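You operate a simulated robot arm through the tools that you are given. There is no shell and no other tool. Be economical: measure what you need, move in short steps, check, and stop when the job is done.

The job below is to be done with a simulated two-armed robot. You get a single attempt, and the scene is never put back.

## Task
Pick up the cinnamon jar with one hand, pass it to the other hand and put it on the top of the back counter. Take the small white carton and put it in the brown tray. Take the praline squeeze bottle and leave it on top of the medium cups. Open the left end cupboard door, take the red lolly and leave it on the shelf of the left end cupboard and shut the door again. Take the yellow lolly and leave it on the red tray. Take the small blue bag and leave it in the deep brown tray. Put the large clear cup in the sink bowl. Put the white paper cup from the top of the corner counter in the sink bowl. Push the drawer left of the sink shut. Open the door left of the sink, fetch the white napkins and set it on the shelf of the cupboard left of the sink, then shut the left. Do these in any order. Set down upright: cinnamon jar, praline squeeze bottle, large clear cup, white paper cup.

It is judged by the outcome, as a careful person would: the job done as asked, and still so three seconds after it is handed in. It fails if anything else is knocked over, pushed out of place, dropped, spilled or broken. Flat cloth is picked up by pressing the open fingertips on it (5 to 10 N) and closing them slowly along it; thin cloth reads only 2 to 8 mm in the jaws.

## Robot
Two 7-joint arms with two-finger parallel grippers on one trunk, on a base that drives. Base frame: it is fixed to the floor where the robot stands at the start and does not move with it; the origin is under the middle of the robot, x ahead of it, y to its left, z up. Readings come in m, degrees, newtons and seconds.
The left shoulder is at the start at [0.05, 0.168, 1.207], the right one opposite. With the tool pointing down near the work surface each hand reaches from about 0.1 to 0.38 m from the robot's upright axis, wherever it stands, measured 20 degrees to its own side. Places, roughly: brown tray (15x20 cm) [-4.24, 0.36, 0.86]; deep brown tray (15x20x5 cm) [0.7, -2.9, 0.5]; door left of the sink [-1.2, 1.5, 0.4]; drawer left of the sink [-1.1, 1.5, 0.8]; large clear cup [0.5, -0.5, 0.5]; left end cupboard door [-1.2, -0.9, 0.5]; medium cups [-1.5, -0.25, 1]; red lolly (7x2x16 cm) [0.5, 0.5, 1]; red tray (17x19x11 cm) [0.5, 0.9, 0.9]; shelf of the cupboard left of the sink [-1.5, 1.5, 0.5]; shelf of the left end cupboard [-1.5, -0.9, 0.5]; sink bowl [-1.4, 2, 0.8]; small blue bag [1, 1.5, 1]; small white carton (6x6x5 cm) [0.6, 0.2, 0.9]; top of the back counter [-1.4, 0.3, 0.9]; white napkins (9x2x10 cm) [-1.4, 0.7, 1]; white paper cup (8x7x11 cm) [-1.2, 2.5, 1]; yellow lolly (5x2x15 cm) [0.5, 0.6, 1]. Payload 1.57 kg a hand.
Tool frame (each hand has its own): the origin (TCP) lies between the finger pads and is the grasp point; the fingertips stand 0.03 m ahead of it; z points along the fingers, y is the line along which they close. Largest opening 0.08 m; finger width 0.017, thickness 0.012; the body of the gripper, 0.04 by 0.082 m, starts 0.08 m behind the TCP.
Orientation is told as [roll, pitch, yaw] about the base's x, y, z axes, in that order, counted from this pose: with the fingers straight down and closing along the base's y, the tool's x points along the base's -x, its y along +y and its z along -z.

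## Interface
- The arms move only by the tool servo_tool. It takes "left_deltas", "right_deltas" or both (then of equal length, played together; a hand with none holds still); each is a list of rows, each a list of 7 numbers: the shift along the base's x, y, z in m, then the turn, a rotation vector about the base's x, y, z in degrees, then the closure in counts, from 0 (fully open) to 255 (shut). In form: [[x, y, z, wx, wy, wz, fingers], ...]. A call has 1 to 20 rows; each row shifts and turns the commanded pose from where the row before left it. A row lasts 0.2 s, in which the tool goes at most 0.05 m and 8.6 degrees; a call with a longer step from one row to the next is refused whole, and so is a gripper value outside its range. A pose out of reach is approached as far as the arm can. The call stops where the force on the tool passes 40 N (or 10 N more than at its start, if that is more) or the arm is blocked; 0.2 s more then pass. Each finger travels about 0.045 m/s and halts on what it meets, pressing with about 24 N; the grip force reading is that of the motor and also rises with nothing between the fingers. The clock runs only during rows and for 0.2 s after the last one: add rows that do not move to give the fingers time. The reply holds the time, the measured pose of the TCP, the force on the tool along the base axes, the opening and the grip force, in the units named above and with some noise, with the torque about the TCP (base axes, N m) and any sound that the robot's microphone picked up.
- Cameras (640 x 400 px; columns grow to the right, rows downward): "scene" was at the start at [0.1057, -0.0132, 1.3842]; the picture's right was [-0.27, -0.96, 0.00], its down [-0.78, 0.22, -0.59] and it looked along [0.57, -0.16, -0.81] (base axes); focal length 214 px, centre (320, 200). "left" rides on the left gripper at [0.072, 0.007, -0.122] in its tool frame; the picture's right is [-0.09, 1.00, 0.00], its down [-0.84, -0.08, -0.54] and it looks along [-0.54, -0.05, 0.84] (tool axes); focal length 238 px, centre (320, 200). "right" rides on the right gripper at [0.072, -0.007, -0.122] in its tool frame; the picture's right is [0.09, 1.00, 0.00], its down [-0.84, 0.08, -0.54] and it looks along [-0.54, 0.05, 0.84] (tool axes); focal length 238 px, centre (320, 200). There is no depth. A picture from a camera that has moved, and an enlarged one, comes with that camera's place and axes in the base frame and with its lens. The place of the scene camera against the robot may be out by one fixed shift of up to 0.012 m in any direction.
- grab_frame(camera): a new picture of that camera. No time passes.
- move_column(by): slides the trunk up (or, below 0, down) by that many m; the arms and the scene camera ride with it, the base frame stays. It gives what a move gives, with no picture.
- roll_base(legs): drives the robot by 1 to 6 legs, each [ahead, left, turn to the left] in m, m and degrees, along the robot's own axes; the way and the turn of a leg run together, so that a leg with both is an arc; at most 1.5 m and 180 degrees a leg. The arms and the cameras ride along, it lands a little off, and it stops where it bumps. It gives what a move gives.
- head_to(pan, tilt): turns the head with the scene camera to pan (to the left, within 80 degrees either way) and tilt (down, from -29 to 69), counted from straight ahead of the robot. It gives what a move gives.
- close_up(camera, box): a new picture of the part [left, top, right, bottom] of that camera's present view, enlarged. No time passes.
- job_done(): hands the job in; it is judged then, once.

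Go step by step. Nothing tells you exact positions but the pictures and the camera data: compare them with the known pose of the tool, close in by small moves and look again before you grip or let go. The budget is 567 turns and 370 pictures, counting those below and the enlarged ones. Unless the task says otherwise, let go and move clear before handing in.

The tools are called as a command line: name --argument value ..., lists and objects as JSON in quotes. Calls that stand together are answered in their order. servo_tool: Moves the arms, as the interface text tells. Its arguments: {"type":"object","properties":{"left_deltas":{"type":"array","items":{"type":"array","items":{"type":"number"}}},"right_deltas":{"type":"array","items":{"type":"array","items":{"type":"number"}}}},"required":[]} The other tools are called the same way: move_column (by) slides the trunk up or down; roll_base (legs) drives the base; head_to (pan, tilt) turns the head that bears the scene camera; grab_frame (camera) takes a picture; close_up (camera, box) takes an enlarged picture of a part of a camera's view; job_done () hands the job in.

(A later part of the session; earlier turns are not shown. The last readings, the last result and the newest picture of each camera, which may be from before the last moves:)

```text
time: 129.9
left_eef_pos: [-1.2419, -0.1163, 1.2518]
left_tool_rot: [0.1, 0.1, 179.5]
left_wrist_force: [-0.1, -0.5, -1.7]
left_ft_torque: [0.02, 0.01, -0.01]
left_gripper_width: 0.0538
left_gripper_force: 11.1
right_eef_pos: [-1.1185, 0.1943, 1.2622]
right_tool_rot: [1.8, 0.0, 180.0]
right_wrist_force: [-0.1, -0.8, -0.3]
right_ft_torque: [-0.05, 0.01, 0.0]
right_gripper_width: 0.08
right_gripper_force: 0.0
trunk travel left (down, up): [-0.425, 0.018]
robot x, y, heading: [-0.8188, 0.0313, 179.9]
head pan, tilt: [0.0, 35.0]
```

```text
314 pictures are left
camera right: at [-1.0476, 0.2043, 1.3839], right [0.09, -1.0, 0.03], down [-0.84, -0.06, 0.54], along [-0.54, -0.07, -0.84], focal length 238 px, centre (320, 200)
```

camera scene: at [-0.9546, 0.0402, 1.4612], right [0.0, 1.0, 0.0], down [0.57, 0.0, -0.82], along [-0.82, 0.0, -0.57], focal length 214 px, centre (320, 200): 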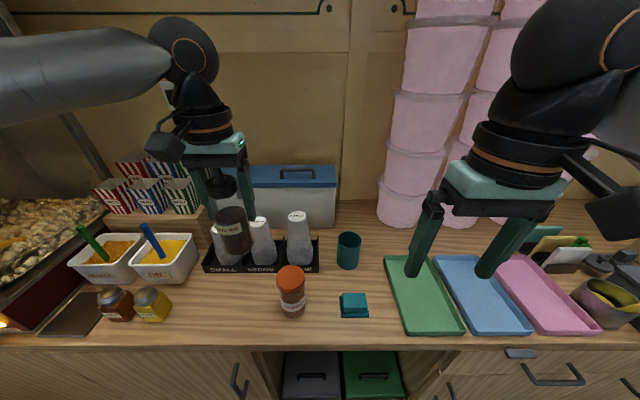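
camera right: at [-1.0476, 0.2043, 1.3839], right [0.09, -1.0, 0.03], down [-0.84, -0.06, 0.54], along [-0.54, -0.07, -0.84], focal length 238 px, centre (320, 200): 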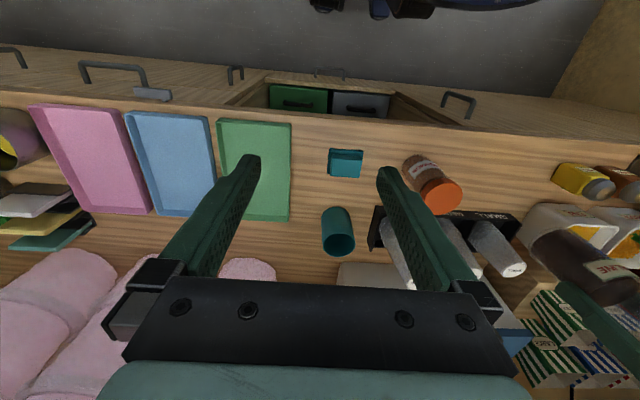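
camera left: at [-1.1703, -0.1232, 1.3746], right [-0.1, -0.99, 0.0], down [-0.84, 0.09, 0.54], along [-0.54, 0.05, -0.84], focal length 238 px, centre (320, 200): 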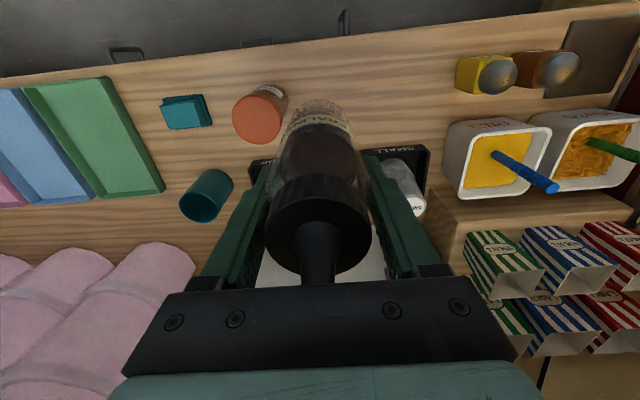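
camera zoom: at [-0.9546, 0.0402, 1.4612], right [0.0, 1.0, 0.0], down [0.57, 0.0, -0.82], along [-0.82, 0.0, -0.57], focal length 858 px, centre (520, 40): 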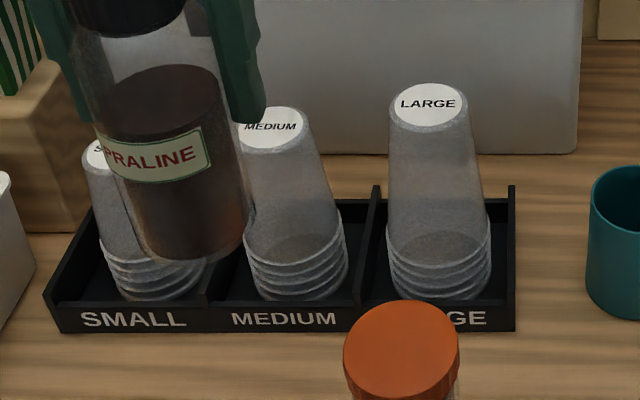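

Medium stack top center ≈ (-1.395, -0.13, 1.08); bottle base is 0.105 below the TCP. Move in above it.

roll_base --legs '[[0.06, 0, 0]]'

servo_tool --left_deltas '[[-0.02, -0.003, 0, 0, 0, 0, 190], [-0.02, -0.003, 0, 0, 0, 0, 190], [-0.02, -0.003, 0, 0, 0, 0, 190], [-0.02, -0.003, 0, 0, 0, 0, 190], [-0.01, -0.001, 0, 0, 0, 0, 190], [0, 0, 0, 0, 0, 0, 190]]'

close_up --camera "scene" --box '[160, 150, 352, 270]'

```text
time: 130.8
left_eef_pos: [-1.2575, -0.1181, 1.2513]
left_tool_rot: [0.2, 0.2, 179.5]
left_wrist_force: [0.5, -0.4, -2.2]
left_ft_torque: [0.01, 0.03, 0.01]
left_gripper_width: 0.0538
left_gripper_force: 11.1
right_eef_pos: [-1.1351, 0.1952, 1.2612]
right_tool_rot: [1.7, 0.0, 179.8]
right_wrist_force: [1.1, 0.2, -0.2]
right_ft_torque: [0.02, 0.04, -0.01]
right_gripper_width: 0.0801
right_gripper_force: 0.1
trunk travel left (down, up): [-0.425, 0.018]
robot x, y, heading: [-0.8345, 0.033, 180.0]
head pan, tilt: [0.0, 35.0]
stopped in leg 1: the robot was blocked; the commanded pose is now the measured one
```

```text
time: 132.2
left_eef_pos: [-1.2892, -0.1327, 1.2513]
left_tool_rot: [0.1, 0.1, 179.6]
left_wrist_force: [0.0, -1.0, -2.2]
left_ft_torque: [0.02, 0.02, -0.01]
left_gripper_width: 0.0539
left_gripper_force: 11.0
left hand out of reach, approached as far as the arm can: row 2, 3, 4, 5
right_eef_pos: [-1.1344, 0.1941, 1.2611]
right_tool_rot: [1.6, 0.1, 179.9]
right_wrist_force: [-0.4, 0.0, -1.1]
right_ft_torque: [-0.01, 0.0, 0.02]
right_gripper_width: 0.08
right_gripper_force: 0.1
trunk travel left (down, up): [-0.425, 0.018]
robot x, y, heading: [-0.8385, 0.0328, 179.6]
head pan, tilt: [0.0, 35.0]
```

```text
3.33 times, centred on (256, 210) of scene
camera zoom: at [-0.9709, 0.0402, 1.4613], right [0.0, 1.0, 0.0], down [0.57, 0.0, -0.82], along [-0.82, 0.0, -0.57], focal length 715 px, centre (533, 167)
```

zoom: 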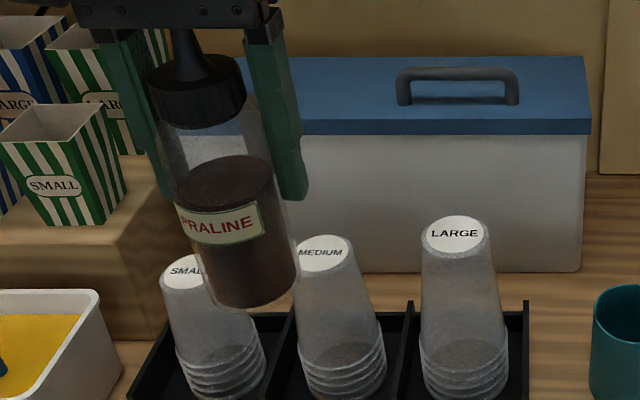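

The base is blocked at x≈-0.835 and the arm's fingers-down reach tops out at x≈-1.29. I'll try with the trunk at top and the hand a bit lower, which should extend reach.

move_column --by 0.018

servo_tool --left_deltas '[[0, 0, -0.03, 0, 0, 0, 190], [0, 0, -0.027, 0, 0, 0, 190], [-0.02, 0, 0, 0, 0, 0, 190], [-0.02, 0, 0, 0, 0, 0, 190], [-0.02, 0, 0, 0, 0, 0, 190], [-0.02, 0, 0, 0, 0, 0, 190], [0, 0, 0, 0, 0, 0, 190]]'

```text
time: 132.8
left_eef_pos: [-1.2895, -0.1317, 1.2695]
left_tool_rot: [0.0, 0.1, 179.6]
left_wrist_force: [-0.4, -0.3, -2.6]
left_ft_torque: [0.02, 0.02, 0.0]
left_gripper_width: 0.0536
left_gripper_force: 11.0
right_eef_pos: [-1.1362, 0.1951, 1.2791]
right_tool_rot: [1.6, 0.1, 179.8]
right_wrist_force: [0.2, -0.2, -0.5]
right_ft_torque: [0.0, -0.06, -0.01]
right_gripper_width: 0.08
right_gripper_force: 0.0
trunk travel left (down, up): [-0.443, 0.0]
robot x, y, heading: [-0.8359, 0.0319, 179.7]
head pan, tilt: [0.0, 35.0]
```

```text
time: 134.4
left_eef_pos: [-1.3406, -0.1577, 1.2057]
left_tool_rot: [0.1, 0.0, 179.6]
left_wrist_force: [1.2, -0.2, -2.3]
left_ft_torque: [-0.04, 0.04, 0.02]
left_gripper_width: 0.0538
left_gripper_force: 10.6
left hand out of reach, approached as far as the arm can: row 4, 5, 6
right_eef_pos: [-1.1357, 0.1936, 1.2792]
right_tool_rot: [1.7, 0.1, 179.9]
right_wrist_force: [0.6, -0.3, 0.5]
right_ft_torque: [-0.03, 0.0, -0.02]
right_gripper_width: 0.0799
right_gripper_force: 0.0
trunk travel left (down, up): [-0.443, 0.0]
robot x, y, heading: [-0.8415, 0.0341, 179.8]
head pan, tilt: [0.0, 35.0]
```

5 cm short. Turning the robot ~40° right brings the left shoulder nearer. Raise and retract first, back off slightly, then turn.

servo_tool --left_deltas '[[0.02, 0.01, 0.03, 0, 0, 0, 190], [0.03, 0.01, 0.025, 0, 0, 0, 190], [0.03, 0, 0.0, 0, 0, 0, 190], [0.02, 0, 0.0, 0, 0, 0, 190]]'

roll_base --legs '[[-0.03, 0, 0], [0, 0, -40]]'

head_to --pan 40 --tilt 40

grab_frame --camera "scene"

```text
time: 135.4
left_eef_pos: [-1.241, -0.1379, 1.261]
left_tool_rot: [0.0, 0.1, 179.8]
left_wrist_force: [-0.6, 0.2, -2.1]
left_ft_torque: [-0.03, 0.07, 0.02]
left_gripper_width: 0.0535
left_gripper_force: 11.1
right_eef_pos: [-1.1352, 0.1945, 1.2799]
right_tool_rot: [1.8, 0.0, 180.0]
right_wrist_force: [0.7, 0.9, 0.2]
right_ft_torque: [-0.03, 0.02, 0.03]
right_gripper_width: 0.08
right_gripper_force: 0.1
trunk travel left (down, up): [-0.443, 0.0]
robot x, y, heading: [-0.8374, 0.0316, 179.7]
head pan, tilt: [0.0, 35.0]
```

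```text
time: 138.1
left_eef_pos: [-1.2272, 0.1612, 1.2609]
left_tool_rot: [0.1, 0.1, 139.5]
left_wrist_force: [-0.4, -0.4, -2.4]
left_ft_torque: [0.0, -0.01, 0.02]
left_gripper_width: 0.0537
left_gripper_force: 10.8
right_eef_pos: [-0.9324, 0.3483, 1.2796]
right_tool_rot: [1.7, 0.1, 139.8]
right_wrist_force: [-0.5, 0.4, -0.5]
right_ft_torque: [0.02, -0.03, -0.02]
right_gripper_width: 0.0801
right_gripper_force: 0.0
trunk travel left (down, up): [-0.443, 0.0]
robot x, y, heading: [-0.8117, 0.0331, 139.8]
head pan, tilt: [0.0, 35.0]
```

```text
time: 139.2
left_eef_pos: [-1.2262, 0.1622, 1.2604]
left_tool_rot: [0.0, 0.1, 139.5]
left_wrist_force: [0.9, 0.5, -2.4]
left_ft_torque: [0.02, 0.03, -0.01]
left_gripper_width: 0.0539
left_gripper_force: 10.9
right_eef_pos: [-0.931, 0.3477, 1.2782]
right_tool_rot: [1.6, 0.2, 139.7]
right_wrist_force: [1.1, 1.2, -0.2]
right_ft_torque: [0.02, 0.0, -0.01]
right_gripper_width: 0.0801
right_gripper_force: 0.1
trunk travel left (down, up): [-0.443, 0.0]
robot x, y, heading: [-0.8111, 0.0296, 139.7]
head pan, tilt: [40.0, 40.0]
```

```text
312 pictures are left
camera scene: at [-0.9286, 0.066, 1.4714], right [0.01, 1.0, 0.0], down [0.64, 0.0, -0.77], along [-0.77, 0.01, -0.64], focal length 214 px, centre (320, 200)
```

scene: 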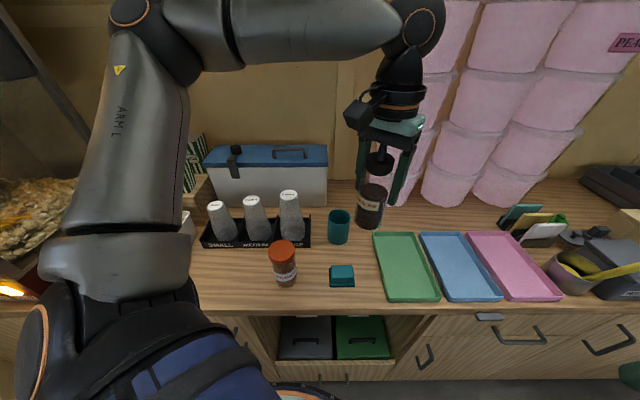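

close_up --camera "scene" --box '[190, 170, 350, 270]'

roll_base --legs '[[-0.02, 0.062, 0]]'

close_up --camera "scene" --box '[190, 170, 350, 270]'

```text
4.00 times, centred on (270, 220) of scene
camera zoom: at [-0.9286, 0.066, 1.4714], right [0.01, 1.0, 0.0], down [0.64, 0.0, -0.77], along [-0.77, 0.01, -0.64], focal length 858 px, centre (520, 120)
```

zoom: 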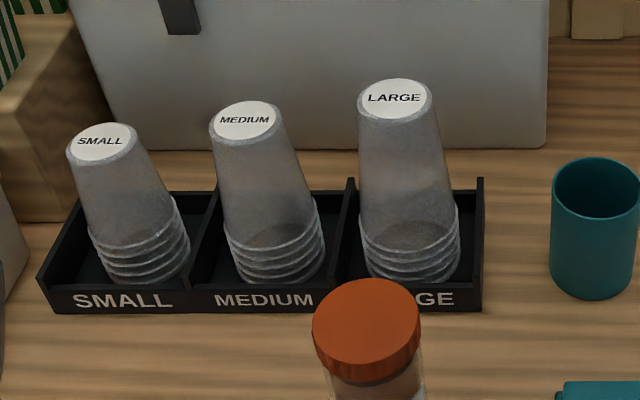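

```text
time: 140.4
left_eef_pos: [-1.2517, 0.1026, 1.2604]
left_tool_rot: [0.0, 0.1, 139.5]
left_wrist_force: [1.1, 0.4, -2.5]
left_ft_torque: [0.02, -0.01, 0.01]
left_gripper_width: 0.0538
left_gripper_force: 10.6
right_eef_pos: [-0.9567, 0.2876, 1.2792]
right_tool_rot: [1.7, 0.1, 139.7]
right_wrist_force: [0.1, -0.1, -0.2]
right_ft_torque: [-0.02, -0.02, -0.03]
right_gripper_width: 0.0798
right_gripper_force: 0.0
trunk travel left (down, up): [-0.443, 0.0]
robot x, y, heading: [-0.8392, -0.0238, 140.0]
head pan, tilt: [40.0, 40.0]
```

```text
4.00 times, centred on (270, 220) of scene
camera zoom: at [-0.9533, 0.0059, 1.4714], right [0.01, 1.0, 0.0], down [0.64, 0.0, -0.77], along [-0.77, 0.0, -0.64], focal length 858 px, centre (520, 120)
```

zoom: 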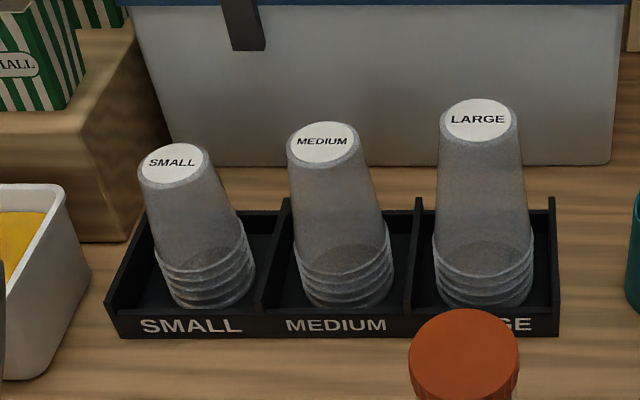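

Estimate medium stack top ≈ (-1.40, -0.132, 1.077). Move over it staying above the large stack.

servo_tool --left_deltas '[[-0.01, -0.034, 0, 0, 0, 0, 190], [-0.01, -0.034, 0, 0, 0, 0, 190], [-0.01, -0.034, 0, 0, 0, 0, 190], [-0.02, -0.034, 0, 0, 0, 0, 190], [-0.02, -0.034, 0, 0, 0, 0, 190], [-0.02, -0.034, -0.005, 0, 0, 0, 190], [-0.02, -0.031, -0.005, 0, 0, 0, 190], [-0.02, 0, -0.005, 0, 0, 0, 190], [-0.018, 0, -0.01, 0, 0, 0, 190], [0, 0, -0.01, 0, 0, 0, 190]]'

close_up --camera "scene" --box '[190, 130, 350, 230]'

```text
time: 142.6
left_eef_pos: [-1.3985, -0.1332, 1.2259]
left_tool_rot: [0.1, 0.3, 139.6]
left_wrist_force: [-0.2, -0.1, -2.8]
left_ft_torque: [-0.01, 0.02, -0.02]
left_gripper_width: 0.0538
left_gripper_force: 10.8
right_eef_pos: [-0.9567, 0.2883, 1.2795]
right_tool_rot: [1.7, 0.1, 139.8]
right_wrist_force: [-0.5, 0.2, 0.2]
right_ft_torque: [0.04, -0.01, 0.04]
right_gripper_width: 0.0797
right_gripper_force: 0.1
trunk travel left (down, up): [-0.443, 0.0]
robot x, y, heading: [-0.8357, -0.0254, 139.7]
head pan, tilt: [40.0, 40.0]
```

```text
4.00 times, centred on (270, 180) of scene
camera zoom: at [-0.9531, 0.0062, 1.4714], right [0.01, 1.0, 0.0], down [0.64, 0.0, -0.77], along [-0.77, 0.0, -0.64], focal length 858 px, centre (520, 280)
```

zoom: 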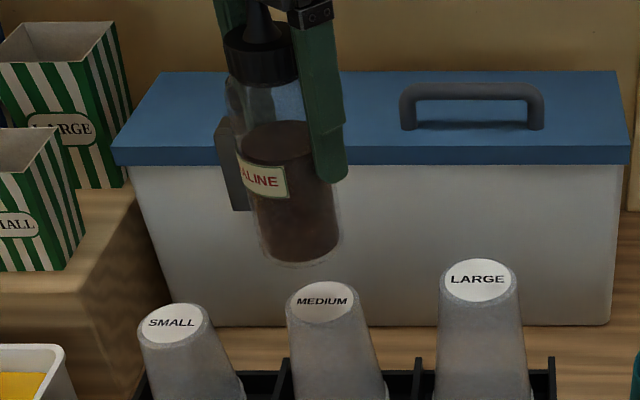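

Very close: shift y +7 mm, x −3 mm, and lower near the top.

servo_tool --left_deltas '[[-0.003, 0.007, -0.01, 0, 0, 0, 190], [0, 0, -0.01, 0, 0, 0, 190], [0, 0, -0.01, 0, 0, 0, 190], [0, 0, 0, 0, 0, 0, 190]]'

close_up --camera "scene" --box '[190, 130, 350, 230]'

```text
time: 143.6
left_eef_pos: [-1.4026, -0.1261, 1.1952]
left_tool_rot: [0.0, 0.1, 139.6]
left_wrist_force: [0.0, 0.5, -2.0]
left_ft_torque: [0.03, 0.02, 0.01]
left_gripper_width: 0.0536
left_gripper_force: 10.9
right_eef_pos: [-0.9567, 0.2887, 1.2787]
right_tool_rot: [1.6, 0.1, 139.8]
right_wrist_force: [-0.5, -0.3, 0.3]
right_ft_torque: [-0.02, 0.0, -0.01]
right_gripper_width: 0.08
right_gripper_force: 0.0
trunk travel left (down, up): [-0.443, 0.0]
robot x, y, heading: [-0.8361, -0.0257, 139.6]
head pan, tilt: [40.0, 40.0]
```

```text
4.00 times, centred on (270, 180) of scene
camera zoom: at [-0.9531, 0.0062, 1.4714], right [0.01, 1.0, 0.0], down [0.64, 0.0, -0.77], along [-0.77, 0.0, -0.64], focal length 858 px, centre (520, 280)
```

zoom: 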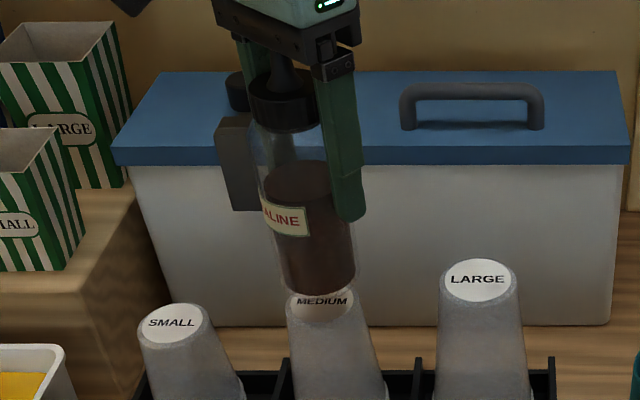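

servo_tool --left_deltas '[[0, 0.003, -0.006, 0, 0, 0, 190], [0, 0, -0.004, 0, 0, 0, 190], [0, 0, 0, 0, 0, 0, 190]]'

close_up --camera "scene" --box '[220, 160, 316, 220]'

```text
time: 144.4
left_eef_pos: [-1.4024, -0.1232, 1.1855]
left_tool_rot: [0.1, 0.2, 139.6]
left_wrist_force: [-0.4, -0.3, -1.6]
left_ft_torque: [0.02, -0.01, 0.04]
left_gripper_width: 0.0535
left_gripper_force: 10.2
right_eef_pos: [-0.9566, 0.2879, 1.2796]
right_tool_rot: [1.7, 0.1, 139.8]
right_wrist_force: [-0.5, 1.1, 0.8]
right_ft_torque: [0.03, 0.01, -0.05]
right_gripper_width: 0.0799
right_gripper_force: 0.1
trunk travel left (down, up): [-0.443, 0.0]
robot x, y, heading: [-0.832, -0.0289, 139.8]
head pan, tilt: [40.0, 40.0]
```

```text
6.67 times, centred on (268, 190) of scene
camera zoom: at [-0.9532, 0.0062, 1.4714], right [0.01, 1.0, 0.0], down [0.64, 0.0, -0.77], along [-0.77, 0.0, -0.64], focal length 1430 px, centre (667, 267)
```

zoom: 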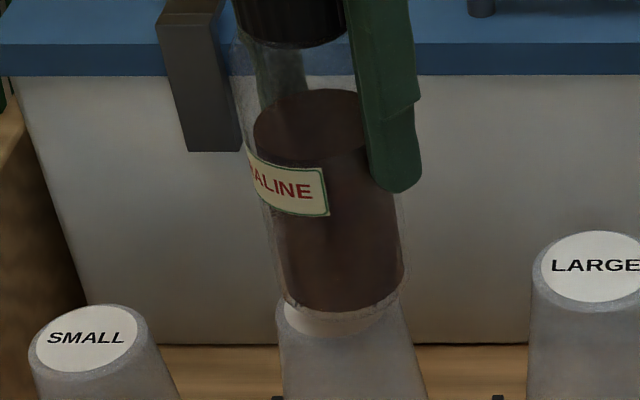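

About 12 mm remain. Lower in small steps until contact.

servo_tool --left_deltas '[[0, -0.004, -0.005, 0, 0, 0, 190], [0, 0, -0.003, 0, 0, 0, 190], [0, 0, 0, 0, 0, 0, 190]]'

servo_tool --left_deltas '[[0, 0, -0.003, 0, 0, 0, 190], [0, 0, 0, 0, 0, 0, 190]]'

close_up --camera "scene" --box '[220, 160, 316, 220]'

```text
time: 145.2
left_eef_pos: [-1.4013, -0.1273, 1.1779]
left_tool_rot: [0.0, 0.2, 139.6]
left_wrist_force: [0.9, 0.5, -2.2]
left_ft_torque: [0.02, 0.0, -0.01]
left_gripper_width: 0.0539
left_gripper_force: 10.6
right_eef_pos: [-0.9559, 0.2887, 1.2802]
right_tool_rot: [1.7, 0.1, 139.8]
right_wrist_force: [-0.6, -0.8, 0.2]
right_ft_torque: [-0.01, 0.01, 0.01]
right_gripper_width: 0.0798
right_gripper_force: 0.0
trunk travel left (down, up): [-0.443, 0.0]
robot x, y, heading: [-0.8317, -0.0264, 139.2]
head pan, tilt: [40.0, 40.0]
```

```text
time: 145.8
left_eef_pos: [-1.4029, -0.1261, 1.1747]
left_tool_rot: [0.0, 0.2, 139.6]
left_wrist_force: [-0.8, 0.3, -1.8]
left_ft_torque: [0.01, 0.03, -0.01]
left_gripper_width: 0.054
left_gripper_force: 11.0
right_eef_pos: [-0.9551, 0.2875, 1.2807]
right_tool_rot: [1.7, 0.1, 139.8]
right_wrist_force: [0.3, 0.4, 0.7]
right_ft_torque: [0.01, 0.03, -0.02]
right_gripper_width: 0.08
right_gripper_force: 0.1
trunk travel left (down, up): [-0.443, 0.0]
robot x, y, heading: [-0.8345, -0.0261, 139.8]
head pan, tilt: [40.0, 40.0]
```

```text
6.67 times, centred on (268, 190) of scene
camera zoom: at [-0.9532, 0.0062, 1.4714], right [0.01, 1.0, 0.0], down [0.64, 0.0, -0.77], along [-0.77, 0.0, -0.64], focal length 1430 px, centre (667, 267)
```

zoom: 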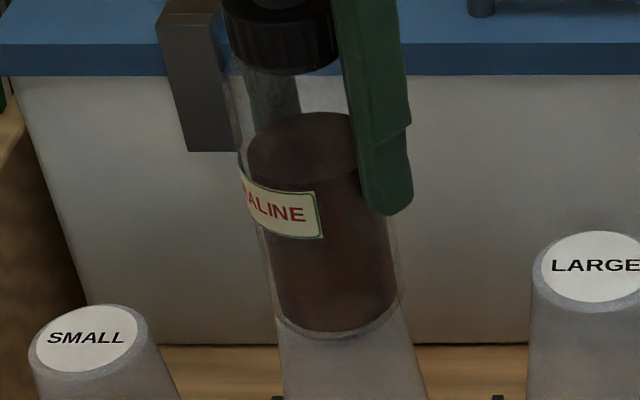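

servo_tool --left_deltas '[[0, 0, -0.003, 0, 0, 0, 190], [0, 0, 0, 0, 0, 0, 190]]'

servo_tool --left_deltas '[[0, 0, -0.002, 0, 0, 0, 190], [0, 0, 0, 0, 0, 0, 190]]'

close_up --camera "scene" --box '[220, 160, 316, 220]'

```text
time: 146.4
left_eef_pos: [-1.4022, -0.1284, 1.1727]
left_tool_rot: [0.0, 0.0, 139.7]
left_wrist_force: [-0.4, 1.2, -2.7]
left_ft_torque: [0.05, 0.02, 0.0]
left_gripper_width: 0.0533
left_gripper_force: 10.6
right_eef_pos: [-0.9572, 0.289, 1.2794]
right_tool_rot: [1.7, 0.1, 139.8]
right_wrist_force: [-0.1, -0.2, 0.2]
right_ft_torque: [-0.02, -0.03, 0.01]
right_gripper_width: 0.0799
right_gripper_force: 0.1
trunk travel left (down, up): [-0.443, 0.0]
robot x, y, heading: [-0.8281, -0.0251, 139.8]
head pan, tilt: [40.0, 40.0]
```

```text
time: 147.0
left_eef_pos: [-1.4025, -0.127, 1.1698]
left_tool_rot: [0.0, 0.1, 139.6]
left_wrist_force: [0.1, 0.5, -2.3]
left_ft_torque: [0.0, 0.02, 0.04]
left_gripper_width: 0.0538
left_gripper_force: 10.7
right_eef_pos: [-0.9559, 0.288, 1.2789]
right_tool_rot: [1.8, 0.0, 139.8]
right_wrist_force: [0.4, -0.3, 0.3]
right_ft_torque: [0.0, -0.02, -0.05]
right_gripper_width: 0.0802
right_gripper_force: 0.1
trunk travel left (down, up): [-0.443, 0.0]
robot x, y, heading: [-0.8319, -0.0281, 139.8]
head pan, tilt: [40.0, 40.0]
```

```text
6.67 times, centred on (268, 190) of scene
camera zoom: at [-0.9532, 0.0062, 1.4714], right [0.01, 1.0, 0.0], down [0.64, 0.0, -0.77], along [-0.77, 0.0, -0.64], focal length 1430 px, centre (667, 267)
```

zoom: 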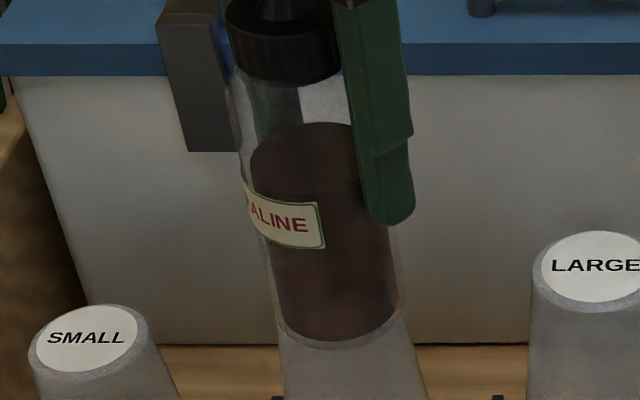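

servo_tool --left_deltas '[[-0.004, 0, -0.002, 0, 0, 0, 190], [0, 0, 0, 0, 0, 0, 190]]'

servo_tool --left_deltas '[[0, 0, -0.003, 0, 0, 0, 190], [0, 0, 0, 0, 0, 0, 190]]'

close_up --camera "scene" --box '[220, 160, 316, 220]'

```text
time: 147.6
left_eef_pos: [-1.4072, -0.1278, 1.1666]
left_tool_rot: [0.1, 0.1, 139.6]
left_wrist_force: [-0.2, 0.5, -1.8]
left_ft_torque: [0.01, 0.02, -0.01]
left_gripper_width: 0.0536
left_gripper_force: 11.3
right_eef_pos: [-0.9568, 0.2885, 1.2796]
right_tool_rot: [1.8, 0.1, 139.7]
right_wrist_force: [-0.1, 0.8, -0.3]
right_ft_torque: [0.0, -0.01, 0.0]
right_gripper_width: 0.0799
right_gripper_force: 0.0
trunk travel left (down, up): [-0.443, 0.0]
robot x, y, heading: [-0.8315, -0.0279, 139.7]
head pan, tilt: [40.0, 40.0]
```

```text
time: 148.2
left_eef_pos: [-1.4061, -0.1275, 1.1662]
left_tool_rot: [0.0, 0.1, 139.6]
left_wrist_force: [-1.1, -1.0, 6.7]
left_ft_torque: [0.09, 0.08, -0.03]
left_gripper_width: 0.0538
left_gripper_force: 11.0
right_eef_pos: [-0.955, 0.289, 1.2788]
right_tool_rot: [1.7, 0.1, 139.9]
right_wrist_force: [-0.1, -0.6, 0.4]
right_ft_torque: [0.02, -0.03, -0.01]
right_gripper_width: 0.0798
right_gripper_force: 0.2
trunk travel left (down, up): [-0.443, 0.0]
robot x, y, heading: [-0.8345, -0.0242, 139.6]
head pan, tilt: [40.0, 40.0]
```

```text
6.67 times, centred on (268, 190) of scene
camera zoom: at [-0.9523, 0.0062, 1.4716], right [0.01, 1.0, 0.0], down [0.64, 0.0, -0.77], along [-0.77, 0.0, -0.64], focal length 1430 px, centre (667, 267)
```

zoom: 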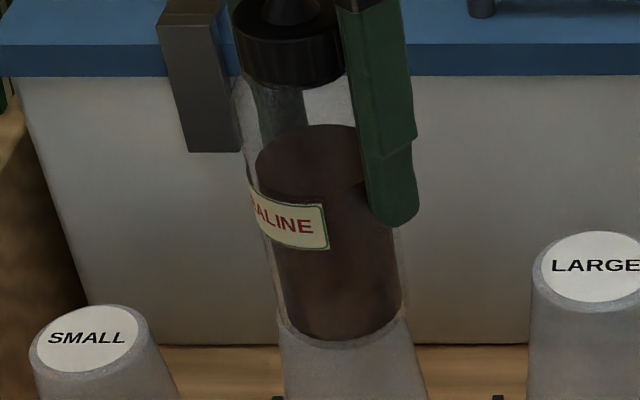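

Contact felt (≈9 N) and bottle is centered on the stack. Release slowly and raise.

servo_tool --left_deltas '[[0, 0, 0.001, 0, 0, 0, 140], [0, 0, 0, 0, 0, 0, 120], [0, 0, 0, 0, 0, 0, 90], [0, 0, 0, 0, 0, 0, 60], [0, 0, 0, 0, 0, 0, 25], [0, 0, 0, 0, 0, 0, 0], [0, 0, 0, 0, 0, 0, 0]]'

close_up --camera "scene" --box '[190, 130, 350, 230]'

grab_frame --camera "left"

```text
time: 149.8
left_eef_pos: [-1.4065, -0.1285, 1.1657]
left_tool_rot: [0.2, 0.2, 139.6]
left_wrist_force: [-0.1, -0.3, 1.5]
left_ft_torque: [-0.01, 0.02, 0.02]
left_gripper_width: 0.0799
left_gripper_force: 0.1
right_eef_pos: [-0.956, 0.2885, 1.2791]
right_tool_rot: [1.7, 0.1, 139.9]
right_wrist_force: [0.2, -0.5, 0.2]
right_ft_torque: [0.0, -0.02, 0.0]
right_gripper_width: 0.0799
right_gripper_force: 0.0
trunk travel left (down, up): [-0.443, 0.0]
robot x, y, heading: [-0.8277, -0.0248, 139.7]
head pan, tilt: [40.0, 40.0]
```

```text
4.00 times, centred on (270, 180) of scene
camera zoom: at [-0.9528, 0.0062, 1.4714], right [0.01, 1.0, 0.0], down [0.64, 0.0, -0.77], along [-0.77, 0.0, -0.64], focal length 858 px, centre (520, 280)
```

zoom: 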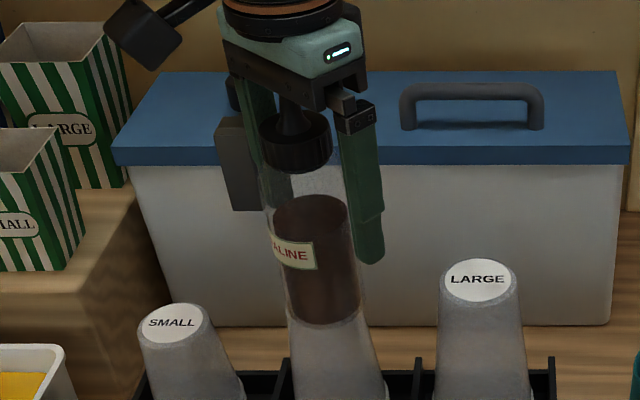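

```text
302 pictures are left
camera left: at [-1.3561, -0.1782, 1.289], right [-0.72, -0.7, 0.0], down [-0.59, 0.6, 0.54], along [-0.38, 0.39, -0.84], focal length 238 px, centre (320, 200)
```

left: 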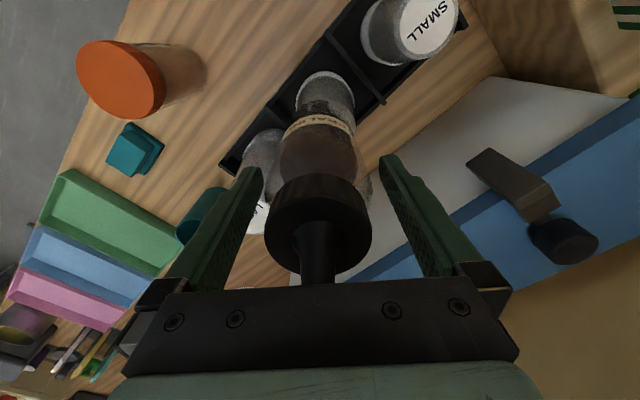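

Standing. Raise the hand straight up well clear, then check.

servo_tool --left_deltas '[[0, 0, 0.01, 0, 0, 0, 0], [0, 0, 0.015, 0, 0, 0, 0], [0, 0, 0.02, 0, 0, 0, 0], [0, 0, 0.02, 0, 0, 0, 0], [0, 0, 0.02, 0, 0, 0, 0], [0.01, 0, 0.02, 0, 0, 0, 0], [0.01, 0, 0.02, 0, 0, 0, 0]]'

close_up --camera "scene" --box '[190, 130, 350, 230]'

```text
time: 151.4
left_eef_pos: [-1.3852, -0.1282, 1.2903]
left_tool_rot: [0.1, 0.2, 139.6]
left_wrist_force: [-0.3, 0.1, -0.3]
left_ft_torque: [0.02, -0.01, 0.0]
left_gripper_width: 0.0802
left_gripper_force: 0.1
right_eef_pos: [-0.9557, 0.2883, 1.279]
right_tool_rot: [1.7, 0.1, 139.8]
right_wrist_force: [-0.1, 0.6, 0.0]
right_ft_torque: [-0.01, 0.03, -0.01]
right_gripper_width: 0.0802
right_gripper_force: 0.0
trunk travel left (down, up): [-0.443, 0.0]
robot x, y, heading: [-0.8348, -0.0249, 139.7]
head pan, tilt: [40.0, 40.0]
```

```text
4.00 times, centred on (270, 180) of scene
camera zoom: at [-0.9526, 0.0064, 1.4714], right [0.01, 1.0, 0.0], down [0.64, 0.0, -0.77], along [-0.77, 0.0, -0.64], focal length 858 px, centre (520, 280)
```

zoom: 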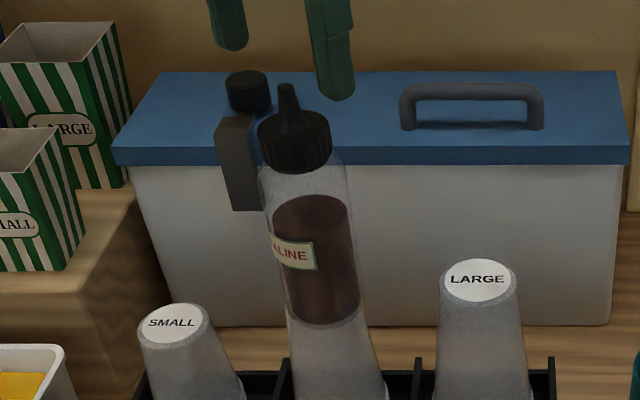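

Bottle stands on the medium cups. Retract, back off, and drive to the sink end for a look.

servo_tool --left_deltas '[[0.03, 0, 0.01, 0, 0, 0, 0], [0.04, 0, 0.0, 0, 0, 0, 0], [0.04, 0, 0, 0, 0, 0, 0], [0.04, 0, 0, 0, 0, 0, 0]]'

roll_base --legs '[[-0.3, -0.15, 0], [0, 0, -50], [1.2, 0, 0]]'

head_to --pan 40 --tilt 35

grab_frame --camera "scene"

```text
time: 152.4
left_eef_pos: [-1.2365, -0.1282, 1.3007]
left_tool_rot: [0.1, 0.1, 139.5]
left_wrist_force: [0.1, 0.2, 0.0]
left_ft_torque: [0.03, 0.05, 0.03]
left_gripper_width: 0.0802
left_gripper_force: 0.1
right_eef_pos: [-0.9559, 0.289, 1.2798]
right_tool_rot: [1.7, 0.0, 139.8]
right_wrist_force: [0.8, 0.4, 0.5]
right_ft_torque: [0.04, -0.02, -0.03]
right_gripper_width: 0.0799
right_gripper_force: 0.1
trunk travel left (down, up): [-0.443, 0.0]
robot x, y, heading: [-0.8341, -0.0244, 139.6]
head pan, tilt: [40.0, 40.0]
```

```text
time: 162.6
left_eef_pos: [-0.8272, 1.3393, 1.2994]
left_tool_rot: [0.0, 0.1, 89.2]
left_wrist_force: [-0.8, 0.2, -0.4]
left_ft_torque: [-0.03, 0.01, 0.01]
left_gripper_width: 0.0801
left_gripper_force: 0.0
right_eef_pos: [-0.3287, 1.3888, 1.2789]
right_tool_rot: [1.7, 0.1, 89.4]
right_wrist_force: [-0.8, 0.1, -0.5]
right_ft_torque: [-0.03, 0.0, 0.01]
right_gripper_width: 0.08
right_gripper_force: 0.1
trunk travel left (down, up): [-0.443, 0.0]
robot x, y, heading: [-0.4875, 1.0906, 89.5]
head pan, tilt: [40.0, 40.0]
```

```text
time: 163.2
left_eef_pos: [-0.8272, 1.3394, 1.2999]
left_tool_rot: [0.2, 0.2, 89.2]
left_wrist_force: [-0.4, -0.3, 0.3]
left_ft_torque: [-0.02, -0.03, 0.0]
left_gripper_width: 0.08
left_gripper_force: 0.1
right_eef_pos: [-0.3276, 1.3883, 1.2796]
right_tool_rot: [1.7, 0.0, 89.4]
right_wrist_force: [0.5, 0.2, -0.4]
right_ft_torque: [0.02, 0.0, 0.02]
right_gripper_width: 0.0799
right_gripper_force: 0.0
trunk travel left (down, up): [-0.443, 0.0]
robot x, y, heading: [-0.4906, 1.0946, 89.3]
head pan, tilt: [40.0, 35.0]
```

```text
300 pictures are left
camera scene: at [-0.5518, 1.2065, 1.4789], right [0.77, 0.63, 0.0], down [0.36, -0.44, -0.82], along [-0.52, 0.63, -0.57], focal length 214 px, centre (320, 200)
```

scene: 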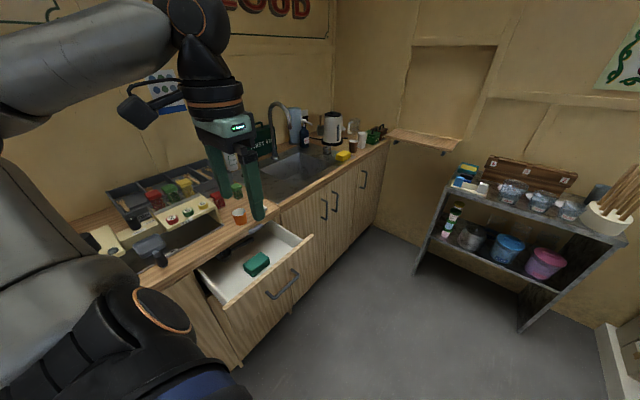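

The open drawer and sink are visible. Turn to face this counter squarely.

roll_base --legs '[[0, 0, 90.5], [0.0, -0.5, 0], [-0.15, 0, 0]]'

head_to --pan 0 --tilt 40

grab_frame --camera "scene"

head_to --pan -45 --tilt 30

grab_frame --camera "scene"

```text
time: 172.9
left_eef_pos: [-0.5819, 1.2558, 1.3001]
left_tool_rot: [0.2, 0.1, 178.5]
left_wrist_force: [0.0, 0.2, -0.5]
left_ft_torque: [0.02, 0.03, 0.03]
left_gripper_width: 0.0799
left_gripper_force: 0.0
right_eef_pos: [-0.6254, 1.7542, 1.2796]
right_tool_rot: [1.8, 0.0, 178.7]
right_wrist_force: [0.2, -0.1, 0.7]
right_ft_torque: [0.0, 0.04, -0.01]
right_gripper_width: 0.0801
right_gripper_force: 0.1
trunk travel left (down, up): [-0.443, 0.0]
robot x, y, heading: [-0.3368, 1.5844, 178.5]
head pan, tilt: [40.0, 35.0]
```

```text
time: 174.0
left_eef_pos: [-0.5822, 1.2551, 1.301]
left_tool_rot: [0.1, 0.1, 178.4]
left_wrist_force: [0.5, 0.5, -0.2]
left_ft_torque: [0.0, -0.03, -0.03]
left_gripper_width: 0.0801
left_gripper_force: 0.1
right_eef_pos: [-0.6269, 1.7551, 1.2806]
right_tool_rot: [1.7, 0.1, 178.8]
right_wrist_force: [-0.7, -1.2, 0.3]
right_ft_torque: [0.0, -0.01, 0.0]
right_gripper_width: 0.0799
right_gripper_force: 0.1
trunk travel left (down, up): [-0.443, 0.0]
robot x, y, heading: [-0.333, 1.5885, 178.8]
head pan, tilt: [0.0, 40.0]
```

```text
299 pictures are left
camera scene: at [-0.4616, 1.5969, 1.4714], right [0.02, 1.0, 0.0], down [0.64, -0.01, -0.77], along [-0.77, 0.02, -0.64], focal length 214 px, centre (320, 200)
```

scene: 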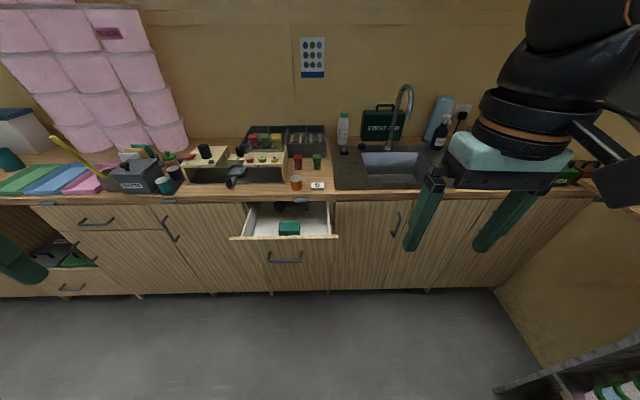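

```text
time: 175.1
left_eef_pos: [-0.5838, 1.2547, 1.3001]
left_tool_rot: [0.1, 0.0, 178.5]
left_wrist_force: [-0.5, 0.3, -0.5]
left_ft_torque: [-0.03, -0.01, 0.01]
left_gripper_width: 0.0797
left_gripper_force: 0.0
right_eef_pos: [-0.6259, 1.756, 1.2795]
right_tool_rot: [1.7, 0.1, 178.8]
right_wrist_force: [-0.5, -0.9, -0.5]
right_ft_torque: [0.0, 0.01, -0.02]
right_gripper_width: 0.0801
right_gripper_force: 0.1
trunk travel left (down, up): [-0.443, 0.0]
robot x, y, heading: [-0.3334, 1.5898, 178.6]
head pan, tilt: [-45.0, 30.0]
```

```text
298 pictures are left
camera scene: at [-0.4391, 1.6604, 1.4867], right [0.72, 0.69, 0.0], down [0.35, -0.36, -0.87], along [-0.6, 0.63, -0.5], focal length 214 px, centre (320, 200)
```

scene: 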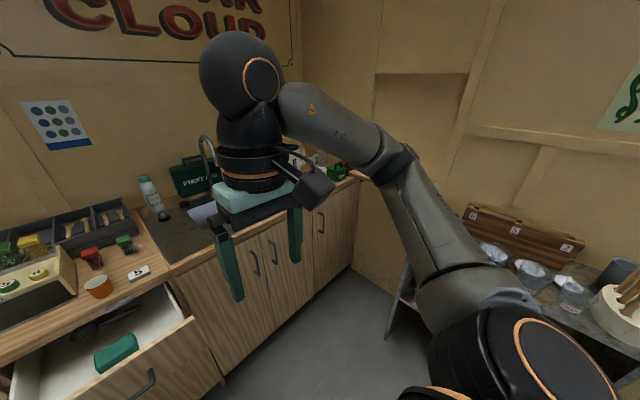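

head_to --pan 0 --tilt 45

close_up --camera "scene" --box '[140, 90, 460, 290]'

grab_frame --camera "left"

```text
time: 176.2
left_eef_pos: [-0.5825, 1.2555, 1.2998]
left_tool_rot: [0.1, 0.2, 178.5]
left_wrist_force: [-1.3, 0.1, 0.4]
left_ft_torque: [0.0, 0.01, 0.01]
left_gripper_width: 0.0799
left_gripper_force: 0.0
right_eef_pos: [-0.626, 1.754, 1.2797]
right_tool_rot: [1.7, 0.1, 178.8]
right_wrist_force: [-0.8, -0.7, -0.1]
right_ft_torque: [-0.01, 0.01, 0.0]
right_gripper_width: 0.08
right_gripper_force: 0.0
trunk travel left (down, up): [-0.443, 0.0]
robot x, y, heading: [-0.3312, 1.5883, 178.7]
head pan, tilt: [0.0, 45.0]
```

```text
2.00 times, centred on (300, 190) of scene
camera zoom: at [-0.4579, 1.5969, 1.4641], right [0.02, 1.0, 0.0], down [0.71, -0.02, -0.71], along [-0.71, 0.02, -0.71], focal length 429 px, centre (360, 220)
```

zoom: 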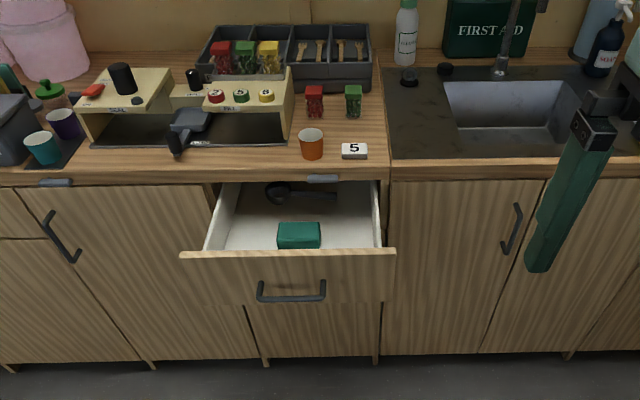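

```text
296 pictures are left
camera left: at [-0.5119, 1.2472, 1.4231], right [-0.12, -0.99, 0.0], down [-0.84, 0.1, 0.54], along [-0.54, 0.06, -0.84], focal length 238 px, centre (320, 200)
```

left: 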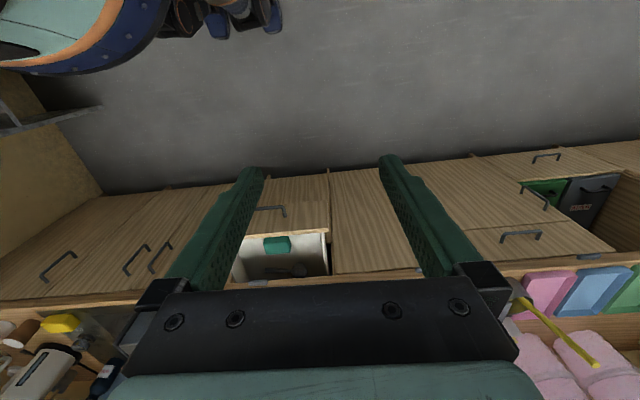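

The open drawer is at y≈1.47, front face near x≈-1.0; the target door is below it. I'll push the drawer with the left fist: lower the trunk, pitch the hand forward, fingers closed.

move_column --by -0.25

servo_tool --left_deltas '[[0, 0.03, -0.02, 0, 8, 0, 255], [0, 0.03, -0.02, 0, 8, 0, 255], [0, 0.03, -0.02, 0, 8, 0, 255], [0, 0.03, -0.03, 0, 8, 0, 255], [0, 0.03, -0.03, 0, 8, 0, 255], [0, 0.03, -0.03, 0, 8, 0, 255], [-0.02, 0.03, -0.03, 0, 8, 0, 255], [-0.03, 0, -0.03, 0, 8, 0, 255], [-0.03, 0, -0.02, 0, 0, 0, 255], [-0.03, 0, 0, 0, 0, 0, 255], [-0.03, 0, 0, 0, 0, 0, 255]]'

head_to --pan 10 --tilt 45

grab_frame --camera "scene"

grab_frame --camera "left"

```text
time: 178.8
left_eef_pos: [-0.5826, 1.2549, 1.0498]
left_tool_rot: [0.1, 0.1, 178.5]
left_wrist_force: [0.3, -0.4, 0.7]
left_ft_torque: [-0.04, 0.0, 0.05]
left_gripper_width: 0.0801
left_gripper_force: 0.1
right_eef_pos: [-0.6257, 1.7537, 1.0301]
right_tool_rot: [1.7, 0.1, 178.8]
right_wrist_force: [0.4, -0.1, 0.5]
right_ft_torque: [0.01, 0.01, 0.01]
right_gripper_width: 0.0802
right_gripper_force: 0.0
trunk travel left (down, up): [-0.193, 0.25]
robot x, y, heading: [-0.3344, 1.5906, 178.7]
head pan, tilt: [0.0, 45.0]
```

```text
time: 181.2
left_eef_pos: [-0.8383, 1.4885, 0.9465]
left_tool_rot: [3.1, -63.8, 176.7]
left_wrist_force: [1.0, -0.4, 0.2]
left_ft_torque: [0.02, -0.03, -0.01]
left_gripper_width: 0.0
left_gripper_force: 21.1
left hand out of reach, approached as far as the arm can: row 3, 4, 5, 6, 7, 8
right_eef_pos: [-0.6261, 1.755, 1.0305]
right_tool_rot: [1.7, 0.1, 178.8]
right_wrist_force: [-0.5, 0.3, 0.9]
right_ft_torque: [0.01, -0.01, 0.02]
right_gripper_width: 0.0801
right_gripper_force: 0.0
trunk travel left (down, up): [-0.193, 0.25]
robot x, y, heading: [-0.3321, 1.5898, 178.8]
head pan, tilt: [0.0, 45.0]
```

```text
time: 181.9
left_eef_pos: [-0.8378, 1.4871, 0.9464]
left_tool_rot: [3.1, -63.8, 176.7]
left_wrist_force: [-0.1, -0.5, 0.4]
left_ft_torque: [0.01, 0.0, -0.01]
left_gripper_width: 0.0003
left_gripper_force: 21.1
right_eef_pos: [-0.6255, 1.7546, 1.0305]
right_tool_rot: [1.7, 0.1, 178.7]
right_wrist_force: [-0.2, 0.3, -0.5]
right_ft_torque: [-0.03, 0.01, 0.01]
right_gripper_width: 0.0801
right_gripper_force: 0.1
trunk travel left (down, up): [-0.193, 0.25]
robot x, y, heading: [-0.3296, 1.5877, 178.8]
head pan, tilt: [10.0, 45.0]
```

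```text
295 pictures are left
camera scene: at [-0.457, 1.5828, 1.2141], right [-0.15, 0.99, 0.0], down [0.7, 0.11, -0.71], along [-0.7, -0.11, -0.71], focal length 214 px, centre (320, 200)
```

scene: 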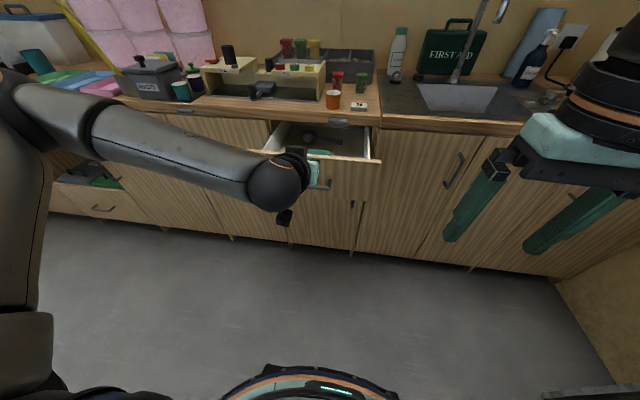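

```text
294 pictures are left
camera left: at [-0.6969, 1.4798, 0.9363], right [-0.05, -0.99, 0.11], down [0.12, 0.1, 0.99], along [-0.99, 0.06, 0.11], focal length 238 px, centre (320, 200)
```

left: 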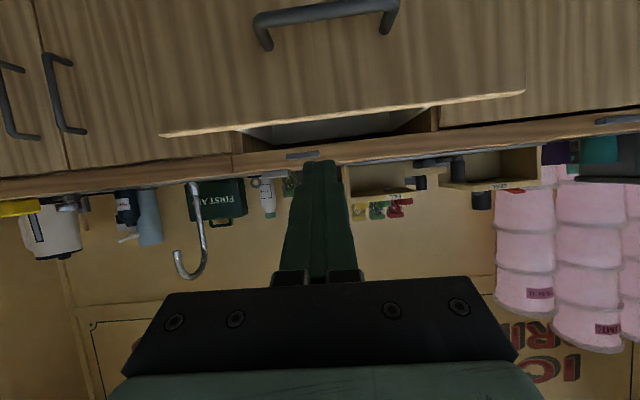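

Lower a further 11 cm so the fist is at drawer-front height (above its handle), then drive forward to push.

move_column --by -0.115

servo_tool --left_deltas '[[0, -0.02, 0, 0, 0, 0, 255], [-0.02, 0, 0, 0, 0, 0, 255], [0, 0, 0, 0, 0, 0, 255]]'

grab_frame --camera "left"

```text
time: 183.4
left_eef_pos: [-0.8372, 1.4874, 0.8308]
left_tool_rot: [3.0, -63.8, 176.7]
left_wrist_force: [-0.9, 0.6, -0.1]
left_ft_torque: [0.0, 0.01, -0.02]
left_gripper_width: 0.0
left_gripper_force: 21.5
right_eef_pos: [-0.6256, 1.756, 0.915]
right_tool_rot: [1.8, 0.1, 178.8]
right_wrist_force: [-0.2, -0.5, -0.2]
right_ft_torque: [0.02, 0.01, 0.04]
right_gripper_width: 0.08
right_gripper_force: 0.0
trunk travel left (down, up): [-0.078, 0.365]
robot x, y, heading: [-0.3295, 1.5878, 178.5]
head pan, tilt: [10.0, 45.0]
```

```text
time: 184.2
left_eef_pos: [-0.858, 1.4669, 0.8313]
left_tool_rot: [2.9, -64.0, 176.7]
left_wrist_force: [0.2, 0.0, 0.6]
left_ft_torque: [-0.06, 0.03, -0.03]
left_gripper_width: 0.0001
left_gripper_force: 21.7
right_eef_pos: [-0.6264, 1.7554, 0.9139]
right_tool_rot: [1.8, 0.0, 178.8]
right_wrist_force: [-0.4, 0.0, 0.0]
right_ft_torque: [0.02, 0.04, 0.0]
right_gripper_width: 0.08
right_gripper_force: 0.1
trunk travel left (down, up): [-0.078, 0.365]
robot x, y, heading: [-0.3307, 1.5858, 178.6]
head pan, tilt: [10.0, 45.0]
```

```text
293 pictures are left
camera left: at [-0.7173, 1.4595, 0.8217], right [-0.05, -0.99, 0.11], down [0.12, 0.1, 0.99], along [-0.99, 0.06, 0.11], focal length 238 px, centre (320, 200)
```

left: 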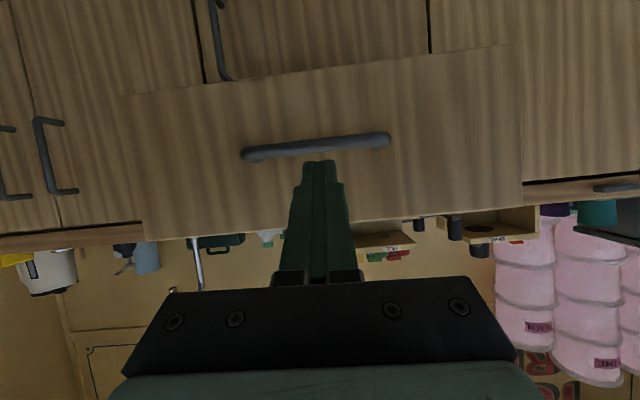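

Raise 1.5 cm and approach; then push with the arm.

servo_tool --left_deltas '[[0, -0.005, 0.017, 0, 0, 0, 255], [0, 0, 0, 0, 0, 0, 255]]'

roll_base --legs '[[0.15, 0, 0]]'

grab_frame --camera "left"

```text
time: 184.8
left_eef_pos: [-0.8583, 1.4623, 0.8469]
left_tool_rot: [3.1, -63.8, 176.7]
left_wrist_force: [0.3, -0.8, 0.0]
left_ft_torque: [0.02, 0.0, 0.0]
left_gripper_width: 0.0
left_gripper_force: 21.0
right_eef_pos: [-0.6258, 1.7547, 0.9144]
right_tool_rot: [1.6, 0.2, 178.9]
right_wrist_force: [0.4, 0.7, -0.2]
right_ft_torque: [-0.02, -0.02, 0.02]
right_gripper_width: 0.0798
right_gripper_force: 0.1
trunk travel left (down, up): [-0.078, 0.365]
robot x, y, heading: [-0.3314, 1.5877, 178.7]
head pan, tilt: [10.0, 45.0]
```

```text
time: 186.2
left_eef_pos: [-1.0069, 1.4668, 0.8484]
left_tool_rot: [3.1, -63.8, 176.6]
left_wrist_force: [-0.8, 0.0, 0.4]
left_ft_torque: [0.0, 0.02, 0.03]
left_gripper_width: 0.0002
left_gripper_force: 20.9
right_eef_pos: [-0.7759, 1.7584, 0.9134]
right_tool_rot: [1.7, 0.1, 178.7]
right_wrist_force: [-0.3, -0.6, 0.1]
right_ft_torque: [0.02, 0.02, -0.01]
right_gripper_width: 0.0799
right_gripper_force: 0.1
trunk travel left (down, up): [-0.078, 0.365]
robot x, y, heading: [-0.4771, 1.5901, 178.8]
head pan, tilt: [10.0, 45.0]
```

```text
292 pictures are left
camera left: at [-0.8656, 1.4586, 0.8382], right [-0.05, -0.99, 0.11], down [0.12, 0.1, 0.99], along [-0.99, 0.06, 0.11], focal length 238 px, centre (320, 200)
```

left: 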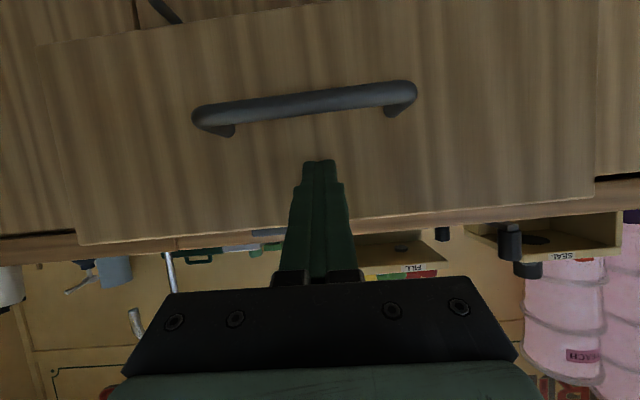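

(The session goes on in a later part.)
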